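You operate a simulated robot arm through the tools that you are given. There is no shell and no other tool. Be economical: measure what you need, move in short steps, check, and stop when the job is done.

You are at the controls of a simulated two-armed robot. One attempt, no reset.

Task
Wipe the seat, set the carrier in it with both hands and tighten both wing bolts.
Fine: the rag goes back. What is to be rubbed or washed off counts as gone when no trace of it is left.

It is judged by the outcome, as a careful person would: the job done as asked, and still so three seconds after it is handed in. It fails if anything else is knocked over, pushed out of place, dropped, spilled or broken.

Robot
Two 7-joint arms with three-finger grippers on one trunk, on a base that drives. Base frame: it is fixed to the floor where the robot stands at the start and does not move with it; the origin is under the middle of the robot, x ahead of it, y to its left, z up; the surface under the hand at the start is at about z = 860. Readings come in mm, degrees, newtons and seconds.
The left shoulder is at the start at [30, 124, 1083], the right one opposite. With the tool pointing down near the work surface each hand reaches from about 100 to 780 mm from the robot's upright axis, wherever it stands, measured 20 degrees to its own side. Places, roughly: blue dot wing bolt [800, 200, 900]; carrier seat [700, 100, 900]; oil smear [700, 100, 900]; red dot wing bolt [700, 0, 900]. Payload 2.2 kg a hand.
The tool frame of a hand sits at the grasp point between the pads (the TCP): z along the fingers, y along the line on which they close. The tips reach 28 mm beyond it. Largest opening 102 mm; the body of the gripper starts 71 mm behind the TCP.
Orientation is told as [roll, pitch, yaw] about the base's x, y, z axes, in that order, counted from this pose: with the fingers straight down and closing along the base's y, the tool's x points along the base's -x, its y along +y and its z along -z.

Tools
- The arms move only by the tool play_rows. It takes "left_moves", "right_moves" or both (then of equal length, played together; a hand with none holds still); each is a list that holds one entry, the list of rows, each a list of 7 numbers: the closure, from 0 (fully open) to 1 (shut), then the shift along the base's x, y, z in cm, then the turn, a rotation vector about the base's x, y, z in degrees. In form: [[[hand, tx, ty, tz, ax, ay, az], ...]]. A call has 1 to 10 rows; each row is the pose to reach, as a shift and turn from the pose commanded when the call began. Each row takes 0.2 s and may step no farther than 50 mm and 8.6 degrees from the row before; otherwise, or with a gripper value out of range, the whole call is refused. A pose out of reach is approached as far as the arm can. The call stops where the force on the tool passes 90 N (or 10 N more than at its start, if that is more) or the arm is blocked; 0.2 s more then pass. Each finger halts on what it meets, pressing with about 33 N; the grip force reading is that of the motor and also rises with nothing between the fingers. The clock runs only during rows and for 0.2 s after the last one: add rows that repeat a pose to give the fingers time. The reply holds the time, the measured pose of the TCP, the force on the tool along the base axes, the opening and the grip force, in the units named above and with some noise, with the torque about the TCP (base axes, N m) and any sound that the robot's microphone picked up.
- Cameras (640 x 400 px; columns grow to the right, rows downward): "scene" is now at [42, 5.3, 1794.5]; the picture's right is [0.10, -1.00, 0.00], its down [-0.79, -0.08, -0.60] and it looks along [0.60, 0.06, -0.80] (base axes); focal length 279 px, centre (320, 200). "left" rides on the left gripper at [72, 38, -86] in its tool frame; the picture's right is [-0.46, 0.89, 0.00], its down [-0.60, -0.32, -0.73] and it looks along [-0.65, -0.34, 0.68] (tool axes); focal length 256 px, centre (320, 200). "right" rides on the right gripper at [69, 44, -86] in its tool frame; the picture's right is [-0.53, 0.85, 0.00], its down [-0.58, -0.36, -0.73] and it looks along [-0.62, -0.39, 0.68] (tool axes); focal length 256 px, centre (320, 200). There is no depth. A picture from a camera that has moved, and an enlarged one, comes with that camera's place and axes in the base frame and with its lens.
- grab_frame(camera): a new picture of that camera. It takes no simulated time.
- move_column(by): slides the trunk up (or, below 0, down) by that many mm; the arms and the scene camera ride with it, the base frame stays. It gives what a move gives, with no picture.
- steer(legs): drives the robot by 1 to 6 legs, each [ahead, left, turn to the left] in mm, mm and degrees, along the robot's own axes; the way and the turn of a leg run together, so that a leg with both is an arc; at most 1500 mm and 180 degrees a leg. The arms and the cameras ride along, it lands a little off, and it stops where it bumps. It gives what a move gives.
- aim_head(pan, tilt): turns the head with the scene camera to pan (to the left, within 143 degrees either way) and tilt (down, from -29 to 69), counted from straight ahead of the robot. It gives what a move gives.
- enlarge(camera, box): a new picture of the part [left, top, right, bottom] of that camera's present view, enlarged. It takes no simulated time.
- hand_in(): hands the job in; it is judged then, once.

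Go step by step. Nothing tells you exact positions but the pictures and the camera data: compare them with the known pose of the tool, close in by small moves and look again before you grip or let go. The budget is 120 turns and 100 pictures, counting those below and the enlarged ones. Unless the task says otherwise, let go and move clear before handing in.

The tools are called after "Request:" as name(argument=value, ...) on one line, values as JSON. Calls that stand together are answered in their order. play_rows: Moves the arms, as the interface text tells. Its arguments: {"type":"object","properties":{"left_moves":{"type":"array","items":{"type":"array","items":{"type":"array","items":{"type":"number"}}}},"right_moves":{"type":"array","items":{"type":"array","items":{"type":"array","items":{"type":"number"}}}}},"required":[]} The other tools are called the same way: move_column (by) slides the trunk up or down; steer (legs) drives the base; aim_head (pan, tilt) turns the head that bears the scene camera; grab_frame (camera) takes a picture; enlarge (camera, box) takes an enlarged picture of a part of a camera's view; hand_in () hands the job in.

At the start:

```text
time_s: 0.0
left_ee_pos: [464.0, 367.6, 1174.6]
left_orientation: [0.0, 0.0, 0.0]
left_wrist_force: [-0.2, -0.2, -0.2]
left_torque: [0.01, -0.01, 0.0]
left_finger_gap: 101.9
left_gripper_force: 0.1
right_ee_pos: [411.2, -76.0, 1118.6]
right_orientation: [0.0, 0.1, 0.1]
right_wrist_force: [-0.4, -0.4, -0.2]
right_torque: [0.01, 0.0, -0.03]
right_finger_gap: 102.2
right_gripper_force: 0.1
trunk travel left (down, up): [-325.0, 215.0]
robot x, y, heading: [1.3, 1.3, -0.1]
head pan, tilt: [5.5, 52.9]
```

scene: 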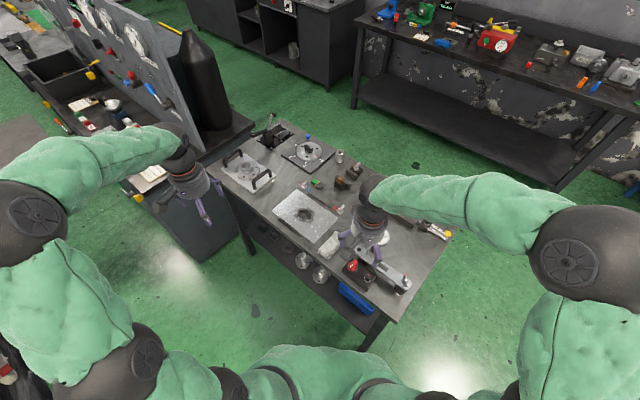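
right: 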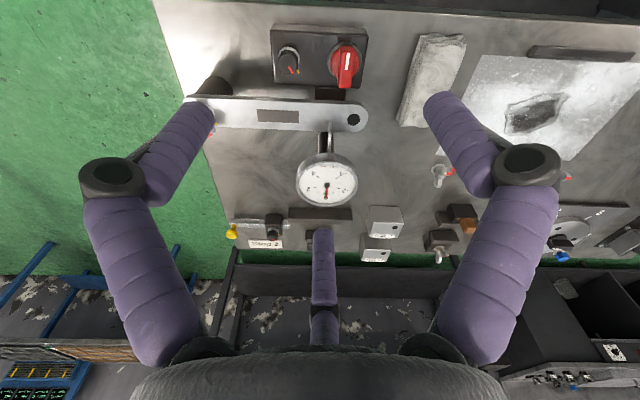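
left: 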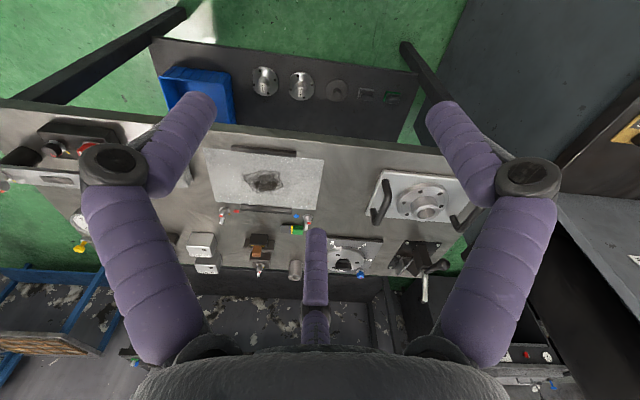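

I see the bench ahead with a plate with a dark smear, a carrier with two handles to its left, a rag, and coloured bolts. I enlarge the scene to measure.

Request:
enlarge(camera="scene", box=[200, 110, 360, 210])

Request:
enlarge(camera="scene", box=[260, 170, 460, 300])

Request:
enlarge(camera="left", box=[180, 120, 480, 310])

```text
4.00 times, centred on (280, 160) of scene
camera zoom: at [42.0, 5.3, 1794.5], right [0.1, -1.0, 0.0], down [-0.79, -0.08, -0.6], along [0.6, 0.06, -0.8], focal length 1116 px, centre (480, 360)
```

zoom: 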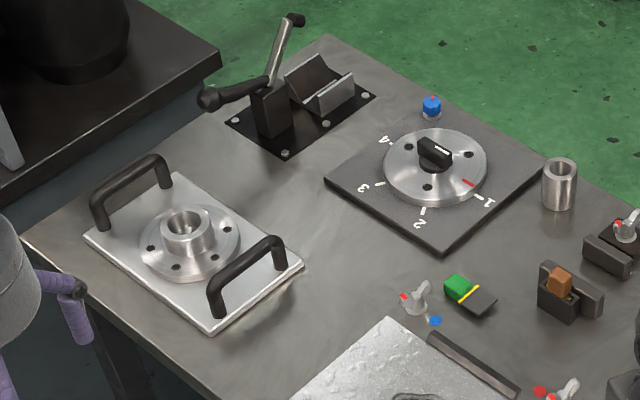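

```text
3.08 times, centred on (360, 235) of scene
camera zoom: at [42.0, 5.3, 1794.5], right [0.1, -1.0, 0.0], down [-0.79, -0.08, -0.6], along [0.6, 0.06, -0.8], focal length 859 px, centre (197, 92)
```

zoom: 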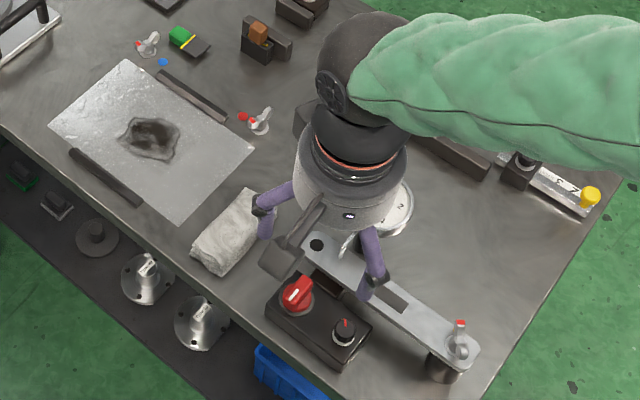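

```text
2.11 times, centred on (330, 215) of left
camera zoom: at [391.2, 406.6, 1259.9], right [0.46, 0.89, 0.0], down [0.6, -0.32, 0.73], along [0.65, -0.34, -0.68], focal length 539 px, centre (299, 168)
```

zoom: 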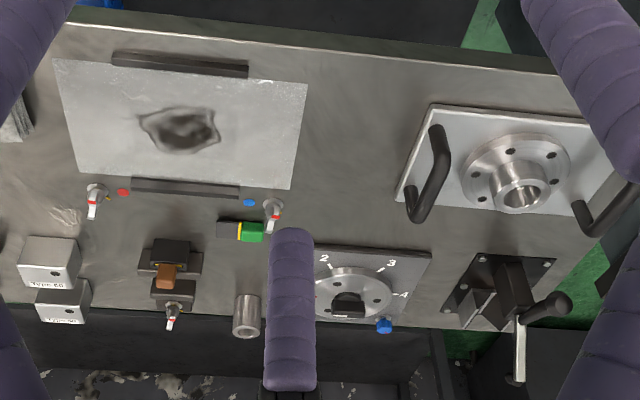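

The bench stands turned about 33° to me: seat around (668,130), carrier about 340 mm further left along the bench, rag around (537,0). I'll square up to the bench and shift left along it so everything is in reach.

Request:
steer(legs=[[0, 0, -33.3], [0, 540, 0]])

Request:
aim_head(pan=0, tilt=55)

Request:
grab_frame(camera="scene")

Request:
grab_frame(camera="right")

```text
time_s: 4.7
left_ee_pos: [881.1, 495.1, 1174.0]
left_orientation: [0.0, 0.0, -33.4]
left_wrist_force: [-0.3, 0.8, -0.4]
left_torque: [0.0, -0.01, -0.02]
left_finger_gap: 102.0
left_gripper_force: 0.0
right_ee_pos: [593.3, 154.0, 1118.9]
right_orientation: [0.0, -0.1, -33.5]
right_wrist_force: [-0.6, 0.7, 0.5]
right_torque: [0.01, -0.01, 0.02]
right_finger_gap: 102.0
right_gripper_force: 0.0
trunk travel left (down, up): [-325.0, 215.0]
robot x, y, heading: [294.8, 445.6, -33.3]
head pan, tilt: [5.5, 52.9]
```

```text
time_s: 5.3
left_ee_pos: [881.2, 495.3, 1174.9]
left_orientation: [0.0, 0.0, -33.4]
left_wrist_force: [0.6, -0.6, -0.3]
left_torque: [0.03, -0.02, -0.01]
left_finger_gap: 101.6
left_gripper_force: 0.1
right_ee_pos: [592.3, 153.2, 1117.0]
right_orientation: [0.1, 0.0, -33.4]
right_wrist_force: [-0.3, -0.4, -0.2]
right_torque: [0.01, 0.02, 0.02]
right_finger_gap: 101.7
right_gripper_force: 0.0
trunk travel left (down, up): [-325.0, 215.0]
robot x, y, heading: [293.0, 442.6, -33.6]
head pan, tilt: [0.0, 55.0]
```

```text
93 pictures are left
camera scene: at [325.3, 418.3, 1791.8], right [-0.55, -0.83, 0.0], down [-0.68, 0.45, -0.57], along [0.48, -0.32, -0.82], focal length 279 px, centre (320, 200)
```

scene: 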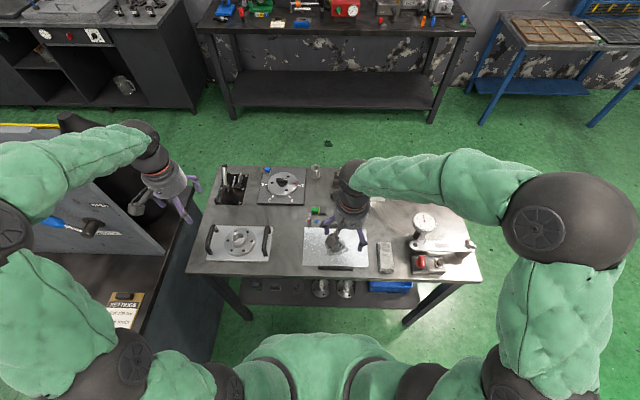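

```text
92 pictures are left
camera right: at [559.8, 228.2, 1204.0], right [0.91, 0.41, 0.0], down [0.28, -0.62, 0.73], along [0.3, -0.67, -0.68], focal length 256 px, centre (320, 200)
```

right: 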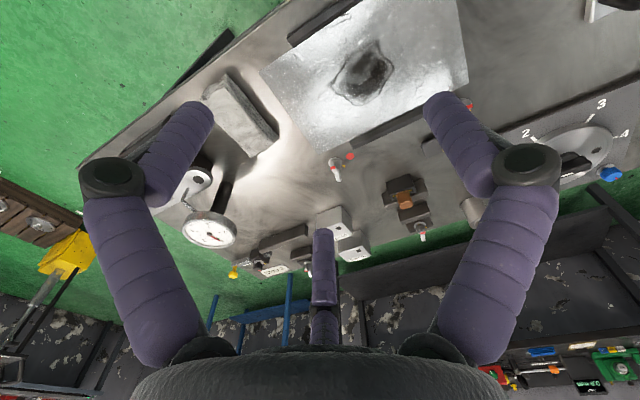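

Square to the bench now. I move the right hand over toward the rag, which clears the view of the seat, then look closely at seat and bolts.

Request:
play_rows(right_moves=[[[0, -1.6, -3.6, 0, 0, 0, 0], [0, -3.2, -7.2, 0, 0, 0, 0], [0, -4.8, -10.8, 0, 0, 0, 0], [0, -6.4, -14.5, 0, 0, 0, 0], [0, -6.4, -14.5, 0, 0, 0, 0]]])

Request:
enlarge(camera="scene", box=[290, 190, 410, 280])

Request:
enlarge(camera="scene", box=[190, 150, 310, 280])

Request:
grab_frame(camera="right")

```text
time_s: 6.5
left_ee_pos: [881.6, 495.7, 1174.0]
left_orientation: [-0.1, 0.0, -33.4]
left_wrist_force: [-0.4, 0.0, 0.0]
left_torque: [0.0, -0.01, 0.01]
left_finger_gap: 101.9
left_gripper_force: 0.0
right_ee_pos: [530.1, 7.6, 1118.9]
right_orientation: [0.0, 0.0, -33.4]
right_wrist_force: [0.2, 0.5, 0.1]
right_torque: [0.02, 0.01, -0.03]
right_finger_gap: 102.0
right_gripper_force: 0.0
trunk travel left (down, up): [-325.0, 215.0]
robot x, y, heading: [294.8, 442.2, -33.5]
head pan, tilt: [0.0, 55.0]
```

```text
4.44 times, centred on (350, 235) of scene
camera zoom: at [325.8, 419.2, 1791.8], right [-0.55, -0.83, 0.0], down [-0.68, 0.45, -0.57], along [0.48, -0.32, -0.82], focal length 1240 px, centre (187, 44)
```

zoom: 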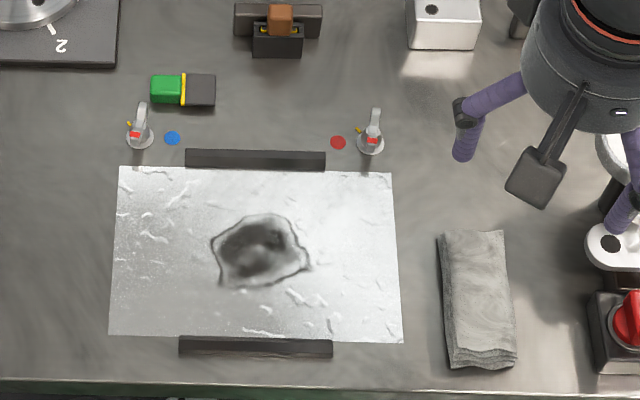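

```text
3.08 times, centred on (250, 215) of scene
camera zoom: at [325.8, 419.2, 1791.8], right [-0.55, -0.83, 0.0], down [-0.68, 0.45, -0.57], along [0.48, -0.32, -0.82], focal length 859 px, centre (535, 154)
```

zoom: 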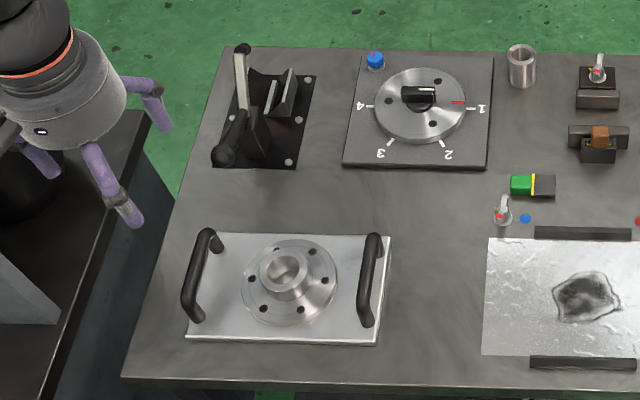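

```text
89 pictures are left
camera right: at [496.4, 83.2, 1203.9], right [0.91, 0.41, 0.0], down [0.28, -0.62, 0.73], along [0.3, -0.67, -0.68], focal length 256 px, centre (320, 200)
```

right: 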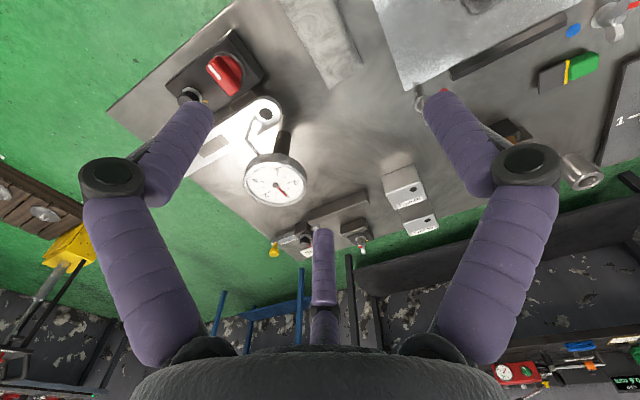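

The gripper seems to have a three-finger look; before planning grasps I close the right hand in free air to see how the fingers actually move.

Request:
play_rows(right_moves=[[[0.7, 0, 0, 0, 0, 0, 0], [0.7, 0, 0, 0, 0, 0, 0], [0.7, 0, 0, 0, 0, 0, 0]]])

Request:
grab_frame(camera="right")

Request:
enlarge(camera="scene", box=[370, 180, 450, 280])

```text
time_s: 7.3
left_ee_pos: [881.3, 495.0, 1173.8]
left_orientation: [0.0, -0.1, -33.4]
left_wrist_force: [0.0, -0.1, -0.3]
left_torque: [-0.01, 0.0, 0.06]
left_finger_gap: 102.1
left_gripper_force: 0.0
right_ee_pos: [529.3, 8.0, 1118.5]
right_orientation: [0.0, 0.0, -33.4]
right_wrist_force: [0.3, 0.4, 1.0]
right_torque: [-0.04, 0.0, 0.05]
right_finger_gap: 30.6
right_gripper_force: 0.0
trunk travel left (down, up): [-325.0, 215.0]
robot x, y, heading: [290.6, 440.7, -33.6]
head pan, tilt: [0.0, 55.0]
```

```text
88 pictures are left
camera right: at [496.3, 83.0, 1203.7], right [0.91, 0.41, 0.0], down [0.28, -0.62, 0.73], along [0.3, -0.67, -0.68], focal length 256 px, centre (320, 200)
```

right: 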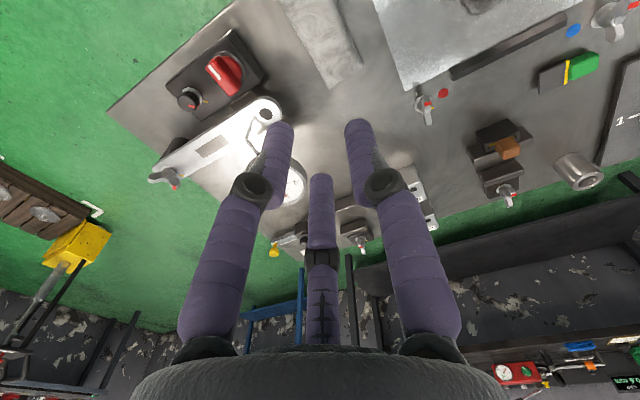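

```text
4.00 times, centred on (410, 230) of scene
camera zoom: at [325.3, 418.4, 1791.8], right [-0.55, -0.83, 0.0], down [-0.68, 0.45, -0.57], along [0.48, -0.32, -0.82], focal length 1116 px, centre (-40, 80)
```

zoom: 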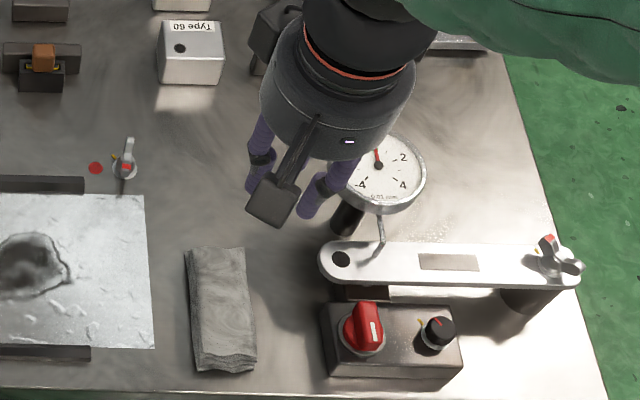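

The fingers close centrally. The rag is at about (530,9), aligned with the bench, roughly 50 mm wide; I reopen and come down over it.

Request:
play_rows(right_moves=[[[0, 0.05, 0.1, -4, 0, 0, 0], [0, 0.05, 0.1, -8, 0, 0, 0], [0, 0.05, 0.1, -12, 0, 0, 0], [0, 0.05, 0.1, -16, 0, 0, 0], [0, 0.05, 0.1, -18, 0, 0, 0], [0, 0.05, 0.1, -18, 0, 0, 0]]])

Request:
grab_frame(camera="right")

Request:
enlarge(camera="scene", box=[350, 200, 430, 290])

```text
time_s: 8.7
left_ee_pos: [880.9, 494.5, 1174.7]
left_orientation: [-0.1, 0.0, -33.5]
left_wrist_force: [0.2, -0.1, 0.4]
left_torque: [-0.03, 0.02, -0.02]
left_finger_gap: 101.8
left_gripper_force: 0.0
right_ee_pos: [528.6, 9.4, 937.2]
right_orientation: [0.0, 0.0, -33.4]
right_wrist_force: [0.4, 0.0, -0.3]
right_torque: [0.01, 0.01, 0.0]
right_finger_gap: 102.0
right_gripper_force: 0.0
trunk travel left (down, up): [-325.0, 215.0]
robot x, y, heading: [293.9, 440.1, -33.6]
head pan, tilt: [0.0, 55.0]
```

```text
86 pictures are left
camera right: at [496.2, 84.0, 1022.9], right [0.91, 0.41, 0.0], down [0.28, -0.62, 0.73], along [0.3, -0.67, -0.68], focal length 256 px, centre (320, 200)
```

right: 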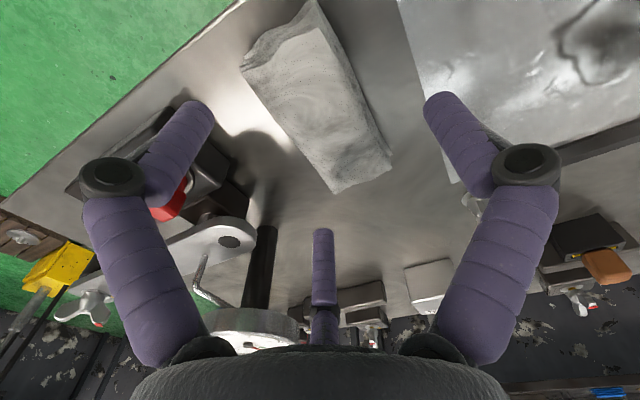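

```text
4.44 times, centred on (390, 245) of scene
camera zoom: at [325.3, 418.5, 1791.8], right [-0.55, -0.83, 0.0], down [-0.68, 0.45, -0.57], along [0.48, -0.32, -0.82], focal length 1240 px, centre (9, 0)
```

zoom: 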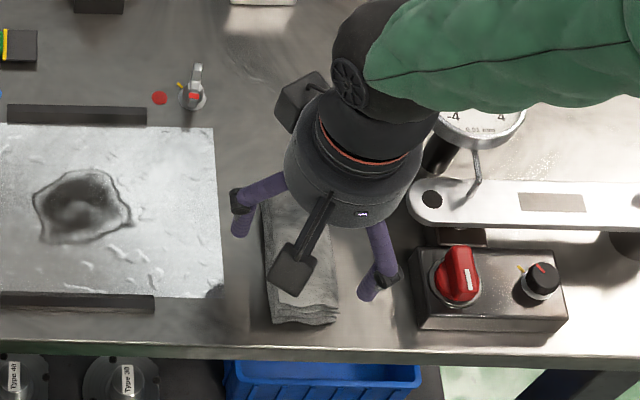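

The hand is centred over the rag with clearance to the switch box. I narrow the fingers slightly, descend to just above the bench and close on it.

Request:
play_rows(right_moves=[[[0.2, 0.1, 0, -1.5, 0, 0, 0], [0.2, 0.1, 0, -3, 0, 0, 0], [0.2, 0.1, 0, -4.1, 0, 0, 0], [0.2, 0.1, 0, -4.1, 0, 0, 0], [0.5, 0.1, 0, -4.1, 0, 0, 0], [0.7, 0.1, 0, -4.1, 0, 0, 0], [0.9, 0.1, 0, -4.1, 0, 0, 0], [0.9, 0.1, 0, -4.1, 0, 0, 0]]])

Request:
grab_frame(camera="right")

```text
time_s: 10.5
left_ee_pos: [882.0, 497.1, 1176.1]
left_orientation: [0.0, 0.0, -33.4]
left_wrist_force: [-0.9, 0.2, 0.9]
left_torque: [0.02, -0.01, -0.04]
left_finger_gap: 101.6
left_gripper_force: 0.0
right_ee_pos: [532.0, 8.1, 900.4]
right_orientation: [-0.1, -0.1, -33.4]
right_wrist_force: [6.0, -7.9, 32.4]
right_torque: [-0.8, -0.92, -0.07]
right_finger_gap: 86.4
right_gripper_force: 32.8
trunk travel left (down, up): [-325.0, 215.0]
robot x, y, heading: [293.3, 441.9, -33.4]
head pan, tilt: [0.0, 55.0]
```

```text
84 pictures are left
camera right: at [497.6, 83.9, 984.9], right [0.91, 0.41, 0.0], down [0.28, -0.62, 0.73], along [0.3, -0.67, -0.68], focal length 256 px, centre (320, 200)
```

right: 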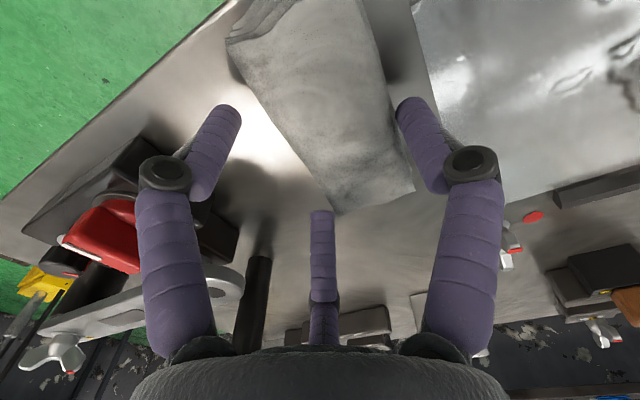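

The fingers stalled at 86 mm with an upward push, the torque placing the contact ~30 mm ahead of the grasp point. I back off upward, open, and look again.

Request:
play_rows(right_moves=[[[0, 0, 0, 0, 0, 0, 0], [0, 0, 0, 2, 0, 0, 0], [0, 0, 0, 5, 0, 0, 0], [0, 0, 0, 8, 0, 0, 0]]])

Request:
grab_frame(camera="right")

Request:
enlarge(camera="scene", box=[350, 200, 430, 290])

Request:
enlarge(camera="left", box=[0, 0, 300, 200])

```text
time_s: 11.5
left_ee_pos: [880.6, 496.0, 1175.2]
left_orientation: [0.0, 0.0, -33.3]
left_wrist_force: [-0.4, -0.4, -0.6]
left_torque: [0.0, 0.0, -0.02]
left_finger_gap: 102.1
left_gripper_force: 0.0
right_ee_pos: [527.8, 10.5, 977.2]
right_orientation: [0.0, 0.0, -33.4]
right_wrist_force: [0.6, 0.4, -0.1]
right_torque: [0.0, 0.01, 0.01]
right_finger_gap: 102.0
right_gripper_force: 0.1
trunk travel left (down, up): [-325.0, 215.0]
robot x, y, heading: [291.2, 444.7, -33.4]
head pan, tilt: [0.0, 55.0]
```

```text
83 pictures are left
camera right: at [495.1, 84.9, 1063.6], right [0.91, 0.41, 0.0], down [0.28, -0.62, 0.73], along [0.3, -0.67, -0.68], focal length 256 px, centre (320, 200)
```

right: 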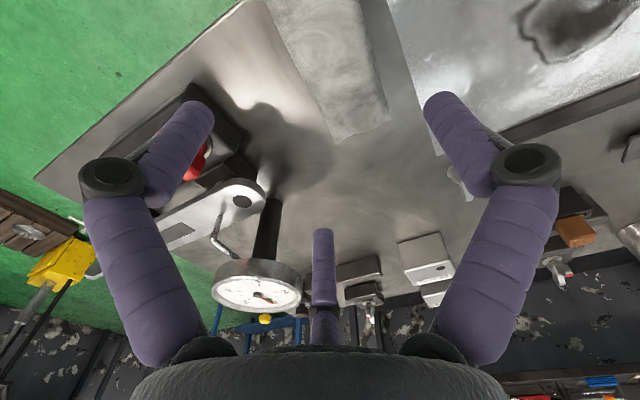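

```text
4.44 times, centred on (390, 245) of scene
camera zoom: at [324.6, 419.0, 1791.8], right [-0.55, -0.83, 0.0], down [-0.68, 0.45, -0.57], along [0.48, -0.32, -0.82], focal length 1240 px, centre (9, 0)
```

zoom: 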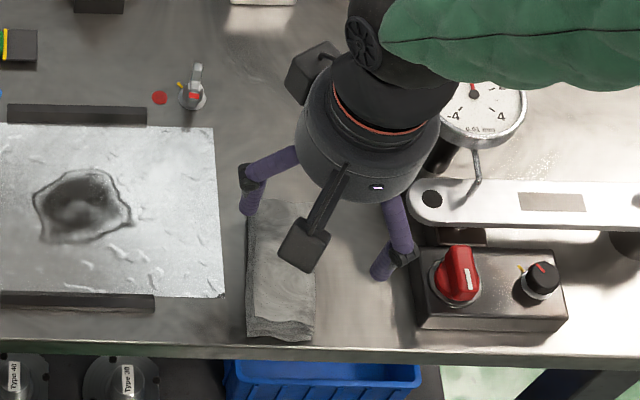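

```text
2.00 times, centred on (150, 100) of left
camera zoom: at [841.5, 568.3, 1260.1], right [0.88, 0.48, 0.0], down [0.33, -0.6, 0.73], along [0.35, -0.64, -0.68], focal length 512 px, centre (660, 400)
```

zoom: 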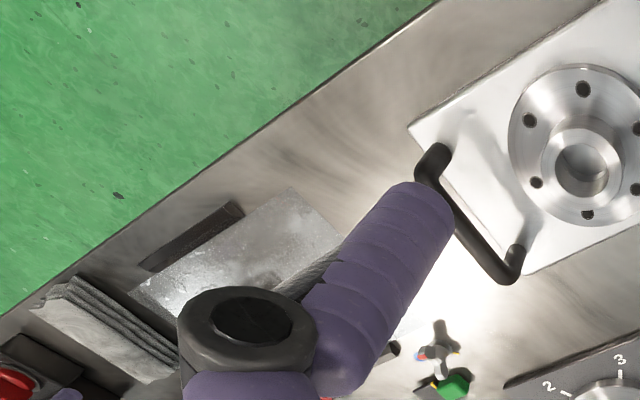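

The rag slid ~13 mm left and a bit toward me; a third finger really is there (fingers at tool azimuths 90°, −30°, 210°). With the rag offset 13 mm to the single-finger side it should fit, so I adjust and go down fully open.

Request:
play_rows(right_moves=[[[0, -0.2, 0.4, -2, 0, 0, 0], [0, -0.2, 0.4, -4, 0, 0, 0], [0, -0.2, 0.4, -6, 0, 0, 0], [0, -0.2, 0.4, -7.3, 0, 0, 0], [0, -0.2, 0.4, -7.3, 0, 0, 0]]])

Request:
grab_frame(camera="right")

Request:
enlarge(camera="scene", box=[350, 200, 430, 290])

```text
time_s: 12.7
left_ee_pos: [881.2, 496.0, 1174.8]
left_orientation: [0.0, 0.0, -33.3]
left_wrist_force: [1.1, 0.7, 0.1]
left_torque: [0.01, -0.02, 0.0]
left_finger_gap: 101.9
left_gripper_force: 0.1
right_ee_pos: [528.1, 12.4, 904.5]
right_orientation: [0.0, 0.0, -33.3]
right_wrist_force: [-0.9, 0.9, 0.0]
right_torque: [0.03, -0.02, 0.03]
right_finger_gap: 102.1
right_gripper_force: 0.0
trunk travel left (down, up): [-325.0, 215.0]
robot x, y, heading: [294.5, 443.5, -33.3]
head pan, tilt: [0.0, 55.0]
```

```text
80 pictures are left
camera right: at [494.7, 88.5, 989.8], right [0.91, 0.41, 0.0], down [0.28, -0.62, 0.73], along [0.3, -0.67, -0.68], focal length 256 px, centre (320, 200)
```

right: 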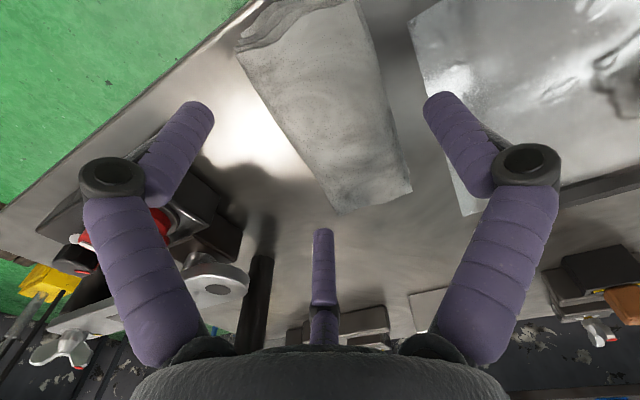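

```text
4.44 times, centred on (390, 245) of scene
camera zoom: at [325.2, 418.4, 1791.8], right [-0.55, -0.83, 0.0], down [-0.68, 0.45, -0.57], along [0.48, -0.32, -0.82], focal length 1240 px, centre (9, 0)
```

zoom: 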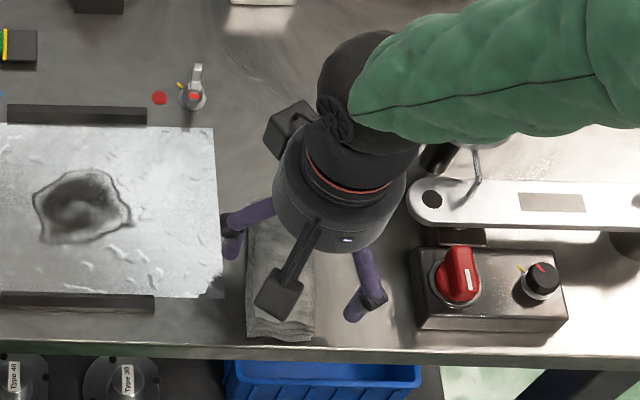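

Fingers straddle the rag with no contact. I go down to just above the bench, centre a little toward me and close.

Request:
play_rows(right_moves=[[[0, -0.4, 0.3, 0, 0, 0, 0], [0, -0.4, 0.3, -1, 0, 0, 0], [0, -0.4, 0.3, -1, 0, 0, 0], [0.3, -0.4, 0.3, -1, 0, 0, 0], [0.5, -0.4, 0.3, -1, 0, 0, 0], [0.7, -0.4, 0.3, -1, 0, 0, 0], [0.9, -0.4, 0.3, -1, 0, 0, 0], [0.9, -0.4, 0.3, -1, 0, 0, 0]]])

Request:
grab_frame(camera="right")

Request:
enlarge(camera="scene", box=[350, 200, 430, 290])

```text
time_s: 14.5
left_ee_pos: [880.6, 496.6, 1174.1]
left_orientation: [0.0, 0.0, -33.4]
left_wrist_force: [0.5, -0.4, 0.4]
left_torque: [0.04, -0.01, -0.06]
left_finger_gap: 101.8
left_gripper_force: 0.0
right_ee_pos: [523.7, 16.5, 895.5]
right_orientation: [0.1, -0.1, -33.5]
right_wrist_force: [0.8, 0.5, 10.5]
right_torque: [0.17, -0.04, 0.07]
right_finger_gap: 69.2
right_gripper_force: 32.9
trunk travel left (down, up): [-325.0, 215.0]
robot x, y, heading: [295.9, 436.5, -33.3]
head pan, tilt: [0.0, 55.0]
```

```text
78 pictures are left
camera right: at [491.8, 91.2, 980.2], right [0.91, 0.41, 0.0], down [0.28, -0.62, 0.73], along [0.3, -0.67, -0.68], focal length 256 px, centre (320, 200)
```

right: 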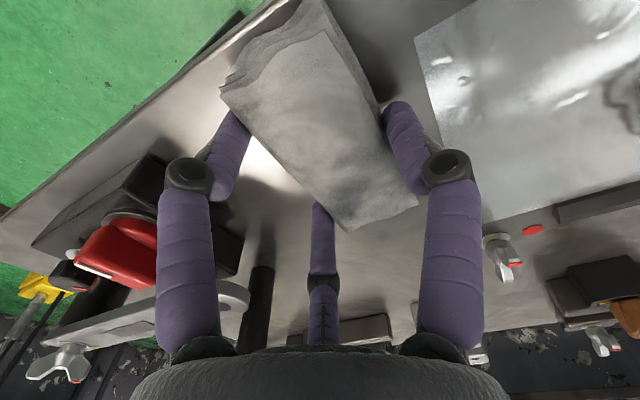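

```text
4.44 times, centred on (390, 245) of scene
camera zoom: at [325.0, 419.0, 1791.9], right [-0.55, -0.83, 0.0], down [-0.68, 0.45, -0.57], along [0.48, -0.32, -0.82], focal length 1240 px, centre (9, 0)
```

zoom: 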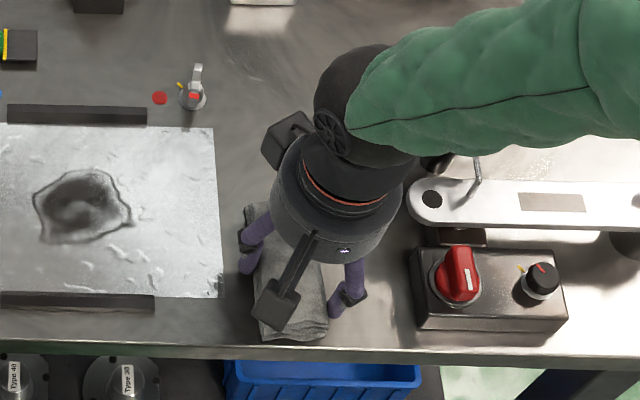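

All three fingers now bear on the rag with 33 N. I lift it and check that it comes along.

Request:
play_rows(right_moves=[[[1, 0, 0, 1, 0, 0, 0], [1, 0, 0, 3, 0, 0, 0], [1, 0, 0, 5, 0, 0, 0], [1, 0, 0, 5, 0, 0, 0]]])

Request:
grab_frame(camera="right")

Request:
enlarge(camera="scene", box=[310, 190, 430, 290])

```text
time_s: 15.5
left_ee_pos: [881.6, 495.0, 1175.1]
left_orientation: [0.0, 0.0, -33.3]
left_wrist_force: [-0.5, 0.7, -0.1]
left_torque: [0.03, 0.0, 0.01]
left_finger_gap: 102.0
left_gripper_force: 0.0
right_ee_pos: [525.8, 16.5, 944.5]
right_orientation: [0.0, 0.1, -33.5]
right_wrist_force: [0.5, -0.2, -0.8]
right_torque: [0.02, 0.0, -0.02]
right_finger_gap: 69.2
right_gripper_force: 32.7
trunk travel left (down, up): [-325.0, 215.0]
robot x, y, heading: [293.7, 446.5, -33.3]
head pan, tilt: [0.0, 55.0]
```

```text
76 pictures are left
camera right: at [492.4, 91.5, 1030.8], right [0.91, 0.41, 0.0], down [0.28, -0.62, 0.73], along [0.3, -0.67, -0.68], focal length 256 px, centre (320, 200)
```

right: 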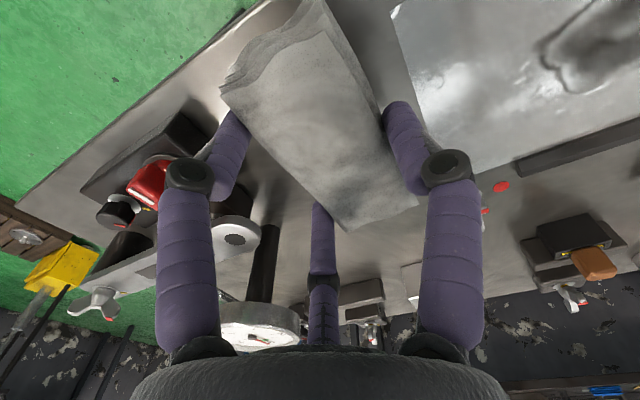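

```text
4.00 times, centred on (370, 240) of scene
camera zoom: at [325.5, 418.0, 1791.8], right [-0.55, -0.83, 0.0], down [-0.68, 0.45, -0.57], along [0.48, -0.32, -0.82], focal length 1116 px, centre (120, 40)
```

zoom: 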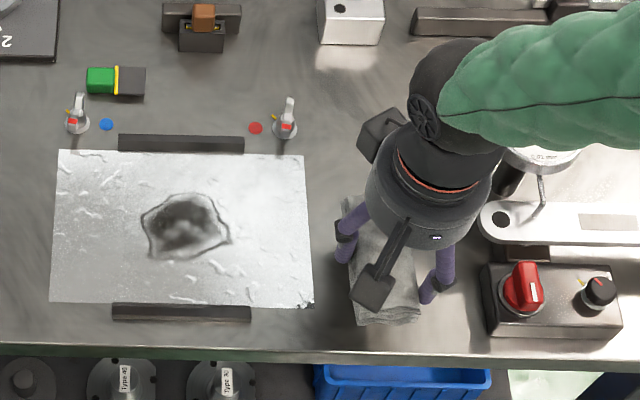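

The rag is firmly held. I carry it over the smear, then lower toward the plate.

Request:
play_rows(right_moves=[[[1, 2.7, 2, 0.5, 0, 0, 0], [1, 5.4, 4, 0.5, 0, 0, 0], [1, 8.1, 6, 0.5, 0, 0, 0], [1, 10.9, 8, 0.5, 0, 0, 0], [1, 13.6, 10, 0.5, 0, 0, 0], [1, 13.6, 10, -2.5, 0, 0, 0], [1, 13.6, 10, -4, 0, 0, 0], [1, 13.6, 10, -4.5, 0, 0, 0], [1, 13.6, 10, -4.5, 0, 0, 0]]])

Request:
enlarge(camera="scene", box=[290, 190, 410, 290])

```text
time_s: 17.5
left_ee_pos: [879.8, 494.6, 1174.5]
left_orientation: [0.0, 0.1, -33.4]
left_wrist_force: [1.1, 0.7, 0.1]
left_torque: [-0.03, 0.0, -0.01]
left_finger_gap: 101.9
left_gripper_force: 0.1
right_ee_pos: [659.7, 115.9, 898.1]
right_orientation: [0.0, 0.0, -33.3]
right_wrist_force: [-0.7, -0.1, -0.2]
right_torque: [-0.01, 0.01, 0.0]
right_finger_gap: 69.0
right_gripper_force: 33.6
trunk travel left (down, up): [-325.0, 215.0]
robot x, y, heading: [291.8, 442.8, -33.4]
head pan, tilt: [0.0, 55.0]
```

```text
4.00 times, centred on (350, 240) of scene
camera zoom: at [325.4, 418.5, 1791.8], right [-0.55, -0.83, 0.0], down [-0.68, 0.45, -0.57], along [0.48, -0.32, -0.82], focal length 1116 px, centre (200, 40)
```

zoom: 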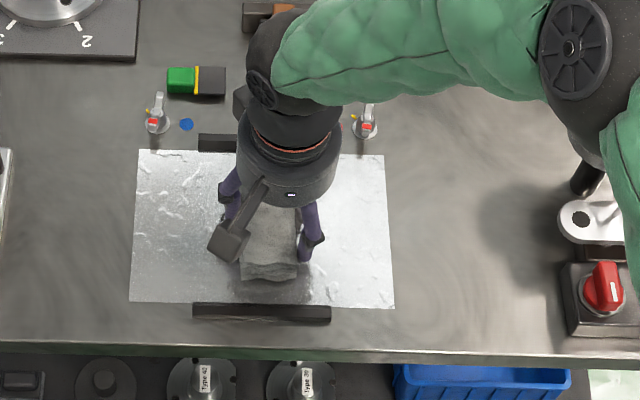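

The rag hangs just above the plate. I lower to contact and make a first set of strokes along the seat.

Request:
play_rows(right_moves=[[[1, 0, 0, -0.2, 0, 0, 0], [1, 0, 0, -0.4, 0, 0, 0], [1, 0, 0, -0.5, 0, 0, 0], [1, 0, 0, -0.5, 0, 0, 0]]])

```text
time_s: 18.5
left_ee_pos: [880.1, 495.3, 1174.5]
left_orientation: [-0.1, 0.0, -33.4]
left_wrist_force: [-0.6, 0.0, 0.7]
left_torque: [-0.04, 0.0, -0.01]
left_finger_gap: 102.1
left_gripper_force: 0.0
right_ee_pos: [660.7, 116.4, 895.2]
right_orientation: [-0.1, 0.1, -33.4]
right_wrist_force: [0.9, 0.1, 1.7]
right_torque: [0.02, -0.06, -0.01]
right_finger_gap: 69.3
right_gripper_force: 33.0
trunk travel left (down, up): [-325.0, 215.0]
robot x, y, heading: [291.0, 443.3, -33.4]
head pan, tilt: [0.0, 55.0]
```

Light contact. Now strokes with gentle pressure.

Request:
play_rows(right_moves=[[[1, 0, 0, -0.2, 0, 0, 0], [1, 2.5, 3.75, -0.2, 0, 0, 0], [1, 0, 0, -0.2, 0, 0, 0], [1, -2.5, -3.75, -0.2, 0, 0, 0], [1, 0.7, -0.4, -0.2, 0, 0, 0], [1, 3.2, 3.3, -0.2, 0, 0, 0], [1, 0.7, -0.4, -0.2, 0, 0, 0], [1, -1.8, -4.15, -0.2, 0, 0, 0], [1, -0.7, 0.4, -0.2, 0, 0, 0], [1, 1.8, 4.15, -0.2, 0, 0, 0]]])

Request:
enlarge(camera="scene", box=[290, 190, 410, 290])

```text
time_s: 20.7
left_ee_pos: [880.6, 495.2, 1175.3]
left_orientation: [0.0, -0.1, -33.6]
left_wrist_force: [1.2, 0.1, -0.4]
left_torque: [-0.01, 0.0, 0.01]
left_finger_gap: 102.2
left_gripper_force: 0.1
right_ee_pos: [678.6, 158.3, 894.4]
right_orientation: [-0.1, 0.1, -33.4]
right_wrist_force: [-5.2, -2.1, 20.7]
right_torque: [-0.42, -0.94, -0.29]
right_finger_gap: 69.4
right_gripper_force: 33.0
trunk travel left (down, up): [-325.0, 215.0]
robot x, y, heading: [290.0, 443.1, -33.5]
head pan, tilt: [0.0, 55.0]
```

```text
4.00 times, centred on (350, 240) of scene
camera zoom: at [323.6, 419.1, 1791.9], right [-0.55, -0.83, 0.0], down [-0.68, 0.45, -0.57], along [0.48, -0.32, -0.82], focal length 1116 px, centre (200, 40)
```

zoom: 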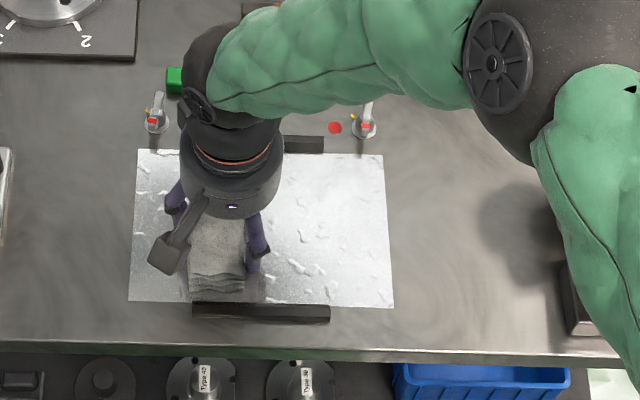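

The uncovered part already looks clean. I make a few more overlapping strokes, then end at the right.

Request:
play_rows(right_moves=[[[1, -2.5, -3.75, 0, 0, 0, 0], [1, -4.3, -6.9, 0, 0, 0, 0], [1, -3, -7.8, 0, 0, 0, 0], [1, -0.5, -4.1, 0, 0, 0, 0], [1, 1.4, -0.9, 0, 0, 0, 0], [1, 0, 0, 0, 0, 0, 0], [1, -2.5, -3.75, 0, 0, 0, 0], [1, -5, -7.5, 0, 0, 0, 0], [1, -6, -9, 0, 0, 0, 0], [1, -6, -9, 3, 0, 0, 0]]])

Request:
enlarge(camera="scene", box=[290, 190, 410, 290])

```text
time_s: 22.9
left_ee_pos: [880.4, 495.0, 1174.5]
left_orientation: [-0.1, 0.0, -33.4]
left_wrist_force: [-0.8, -0.9, -0.8]
left_torque: [-0.03, -0.03, 0.01]
left_finger_gap: 101.6
left_gripper_force: 0.1
right_ee_pos: [615.8, 68.8, 922.0]
right_orientation: [0.0, 0.3, -33.3]
right_wrist_force: [-0.4, 0.2, -0.3]
right_torque: [-0.07, -0.02, -0.04]
right_finger_gap: 69.4
right_gripper_force: 33.0
trunk travel left (down, up): [-325.0, 215.0]
robot x, y, heading: [292.3, 444.2, -33.5]
head pan, tilt: [0.0, 55.0]
```

```text
4.00 times, centred on (350, 240) of scene
camera zoom: at [324.2, 419.0, 1791.7], right [-0.55, -0.83, 0.0], down [-0.68, 0.45, -0.57], along [0.48, -0.32, -0.82], focal length 1116 px, centre (200, 40)
```

zoom: 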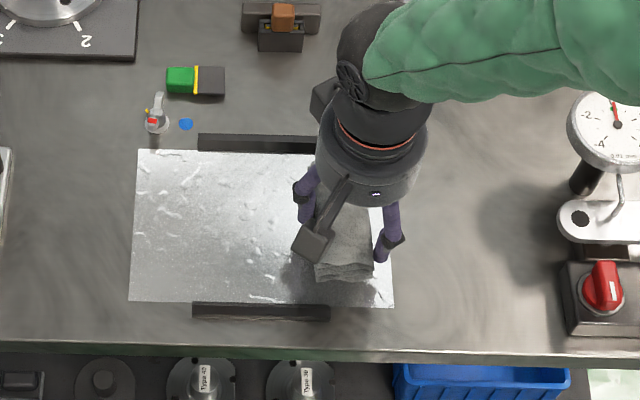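

The smear appears gone; I zoom in to make sure no trace is left before returning the rag.

Request:
enlarge(camera="scene", box=[322, 225, 378, 268])

Request:
enlarge(camera="left", box=[0, 40, 200, 200])

```text
9.30 times, centred on (350, 246) of scene
camera zoom: at [324.2, 419.0, 1791.7], right [-0.55, -0.83, 0.0], down [-0.68, 0.45, -0.57], along [0.48, -0.32, -0.82], focal length 2596 px, centre (41, -233)
```

zoom: 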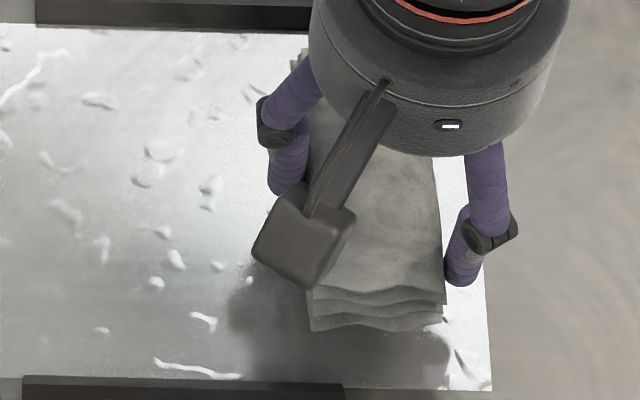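

```text
2.50 times, centred on (100, 120) of left
camera zoom: at [841.2, 567.9, 1260.0], right [0.88, 0.48, 0.0], down [0.33, -0.6, 0.73], along [0.35, -0.64, -0.68], focal length 640 px, centre (870, 400)
```

zoom: 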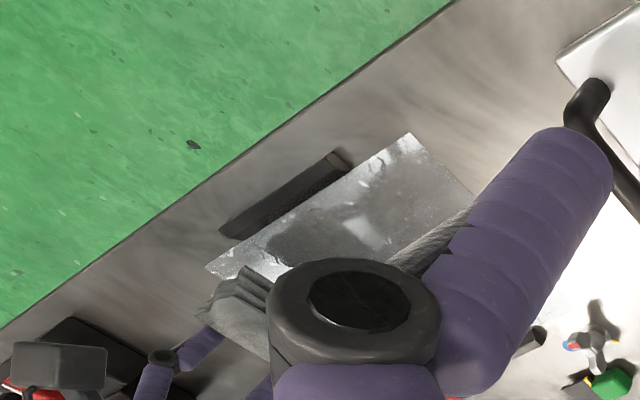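

The plate is clean. I take the rag back to its original spot, undoing the small twist, and set it down.

Request:
play_rows(right_moves=[[[1, -2.2, -1.6, 1, 0, 0, -1], [1, -4.4, -3.2, 1, 0, 0, -2], [1, -6.6, -4.8, 1, 0, 0, -3], [1, -8.8, -6.3, 1, 0, 0, -4], [1, -8.8, -6.3, -1, 0, 0, -5], [1, -8.8, -6.3, -2.4, 0, 0, -5], [1, -8.8, -6.3, -2.6, 0, 0, -5], [0.1, -8.8, -6.3, -2.6, 0, 0, -5], [0, -8.8, -6.3, -2.6, 0, 0, -5], [0, -8.8, -6.3, -2.6, 0, 0, -5]]])

Request:
grab_frame(camera="right")

```text
time_s: 25.1
left_ee_pos: [880.6, 494.9, 1174.7]
left_orientation: [0.0, 0.0, -33.4]
left_wrist_force: [-0.1, 0.3, -0.1]
left_torque: [0.01, -0.05, -0.03]
left_finger_gap: 102.0
left_gripper_force: 0.0
right_ee_pos: [530.1, 5.6, 896.3]
right_orientation: [0.1, 0.0, -38.4]
right_wrist_force: [0.3, -0.5, -0.6]
right_torque: [0.01, -0.01, -0.02]
right_finger_gap: 102.2
right_gripper_force: 0.0
trunk travel left (down, up): [-325.0, 215.0]
robot x, y, heading: [290.5, 441.3, -33.8]
head pan, tilt: [0.0, 55.0]
```

```text
69 pictures are left
camera right: at [503.3, 83.1, 981.4], right [0.94, 0.33, 0.0], down [0.23, -0.64, 0.73], along [0.24, -0.69, -0.68], focal length 256 px, centre (320, 200)
```

right: 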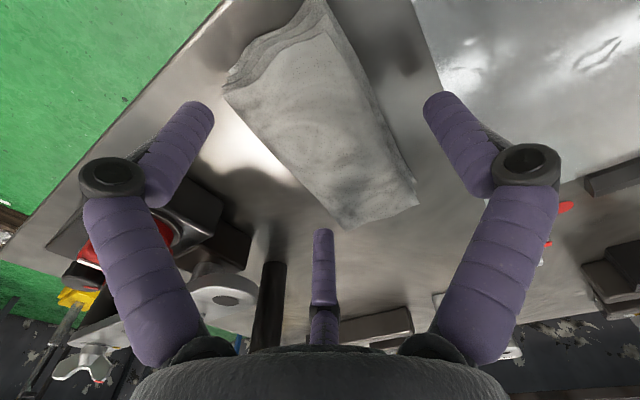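

Released with clearance all round. I lift straight up, and pull back out of view to check rag, seat and bolts.

Request:
play_rows(right_moves=[[[0, 0, 0, 4, 0, 0, 0], [0, 0, 0, 8, 0, 0, 0], [0, 0, 0, 12, 0, 0, 0], [0, -2, -2.5, 15, 0, 0, 2], [0, -4, -5, 18, 0, 0, 4], [0, -6, -7.5, 20, 0, 0, 5], [0, -6, -7.5, 20, 0, 0, 5]]])

Request:
enlarge(camera="scene", box=[290, 190, 410, 280])

Request:
enlarge(camera="scene", box=[300, 205, 380, 255])

Request:
grab_frame(camera="left")

```text
time_s: 26.7
left_ee_pos: [881.6, 495.5, 1173.6]
left_orientation: [0.0, 0.0, -33.4]
left_wrist_force: [0.2, 0.1, -0.4]
left_torque: [0.03, -0.03, 0.01]
left_finger_gap: 102.0
left_gripper_force: 0.1
right_ee_pos: [471.6, -69.5, 1095.9]
right_orientation: [0.0, 0.0, -33.3]
right_wrist_force: [-0.5, 0.4, 0.9]
right_torque: [-0.02, 0.0, 0.0]
right_finger_gap: 101.7
right_gripper_force: 0.1
trunk travel left (down, up): [-325.0, 215.0]
robot x, y, heading: [293.1, 446.7, -33.3]
head pan, tilt: [0.0, 55.0]
```

```text
4.44 times, centred on (350, 235) of scene
camera zoom: at [325.9, 418.8, 1791.8], right [-0.55, -0.83, 0.0], down [-0.68, 0.45, -0.57], along [0.48, -0.32, -0.82], focal length 1240 px, centre (187, 44)
```

zoom: 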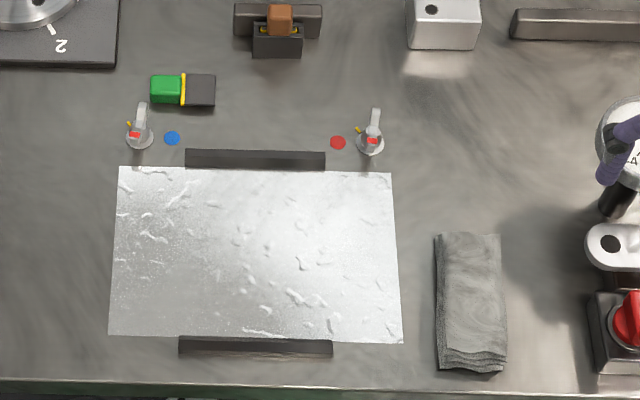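

```text
8.00 times, centred on (340, 230) of scene
camera zoom: at [325.9, 418.8, 1791.8], right [-0.55, -0.83, 0.0], down [-0.68, 0.45, -0.57], along [0.48, -0.32, -0.82], focal length 2233 px, centre (160, -40)
```

zoom: 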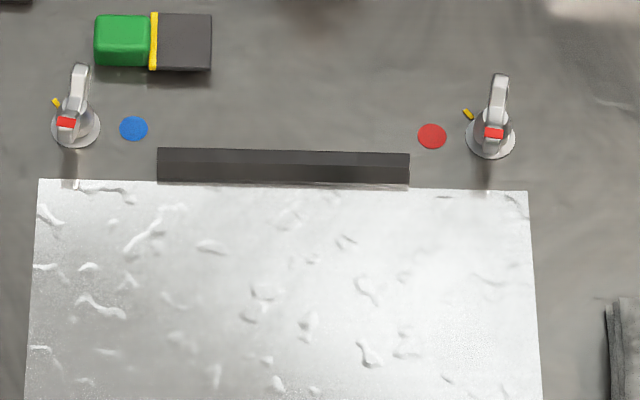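

```text
66 pictures are left
camera left: at [842.4, 568.1, 1259.7], right [0.88, 0.48, 0.0], down [0.33, -0.6, 0.73], along [0.35, -0.64, -0.68], focal length 256 px, centre (320, 200)
```

left: 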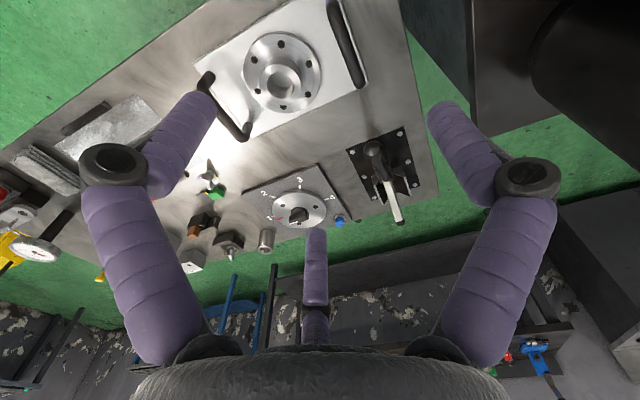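

Rag is back on its spot and the seat is spotless. Next the carrier: handle bars run along the bench depth at roughly (806,326) and (925,492), height ≈ 893; I bring both hands above them.

Request:
play_rows(right_moves=[[[0, 3, 3.6, 0, 0, 0, 0], [0, 6, 7.2, 0, 0, 0, 0], [0, 9, 10.8, 0, 0, 0, 0], [0, 12, 14.4, 0, 0, 0, 0], [0, 15, 18, 0, 0, 0, 0], [0, 18, 21.6, 0, 0, 0, 0], [0, 21, 25.2, 0, 0, 0, 0], [0, 24, 28.8, 0, 0, 0, 0], [0, 27, 32.4, 0, 0, 0, 0], [0, 30, 36, 0, 0, 0, 0]]], left_moves=[[[0, 0.4, 0, -1, 0, 0, 0], [0, 0.8, 0, -2, 0, 0, 0], [0, 1.2, 0, -3, 0, 0, 0], [0, 1.6, 0, -4, 0, 0, 0], [0, 2, 0, -5, 0, 0, 0], [0, 2.4, 0, -6, 0, 0, 0], [0, 2.8, 0, -7, 0, 0, 0], [0.2, 3.2, 0, -8, 0, 0, 0], [0.4, 4, 0, -10, 0, 0, 0], [0.4, 4.4, -0.3, -13, 0, 0, 0]]])

Request:
grab_frame(camera="left")

Request:
grab_frame(camera="right")

Request:
grab_frame(camera="scene")

```text
time_s: 28.9
left_ee_pos: [926.1, 493.2, 1043.8]
left_orientation: [-0.1, -0.1, -33.3]
left_wrist_force: [0.0, 0.5, 0.0]
left_torque: [-0.02, 0.01, -0.01]
left_finger_gap: 61.2
left_gripper_force: 0.2
right_ee_pos: [773.6, 289.9, 1097.6]
right_orientation: [-0.1, 0.1, -33.4]
right_wrist_force: [0.0, 0.3, 0.0]
right_torque: [-0.01, 0.02, -0.02]
right_finger_gap: 101.7
right_gripper_force: 0.1
trunk travel left (down, up): [-325.0, 215.0]
robot x, y, heading: [294.3, 439.3, -33.2]
head pan, tilt: [0.0, 55.0]
```

```text
65 pictures are left
camera left: at [887.5, 565.2, 1129.0], right [0.88, 0.48, 0.0], down [0.33, -0.6, 0.73], along [0.35, -0.64, -0.68], focal length 256 px, centre (320, 200)
```

left: 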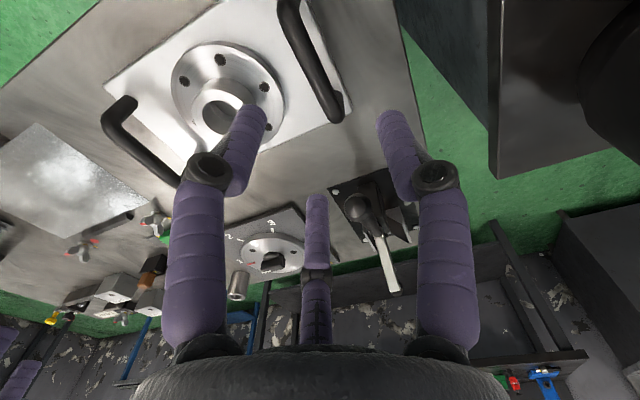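

```text
64 pictures are left
camera right: at [740.2, 365.4, 1183.7], right [0.91, 0.41, 0.0], down [0.28, -0.62, 0.73], along [0.3, -0.67, -0.68], focal length 256 px, centre (320, 200)
```

right: 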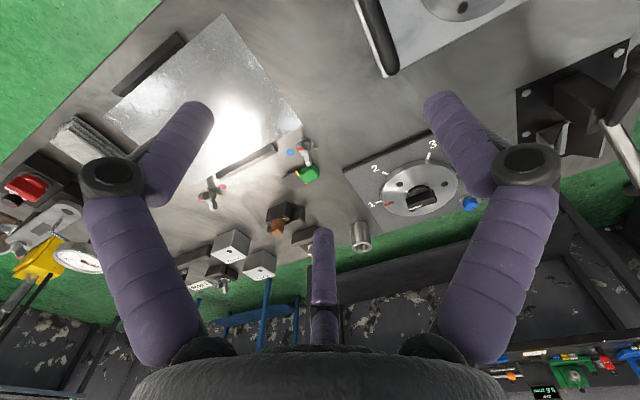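

```text
63 pictures are left
camera scene: at [327.9, 419.7, 1791.7], right [-0.55, -0.83, 0.0], down [-0.68, 0.45, -0.57], along [0.48, -0.32, -0.82], focal length 279 px, centre (320, 200)
```

scene: 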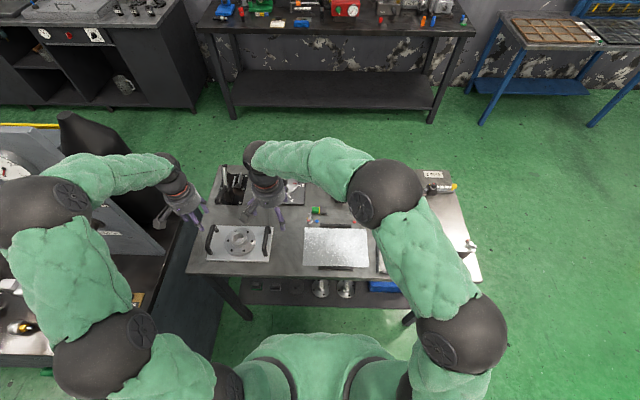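

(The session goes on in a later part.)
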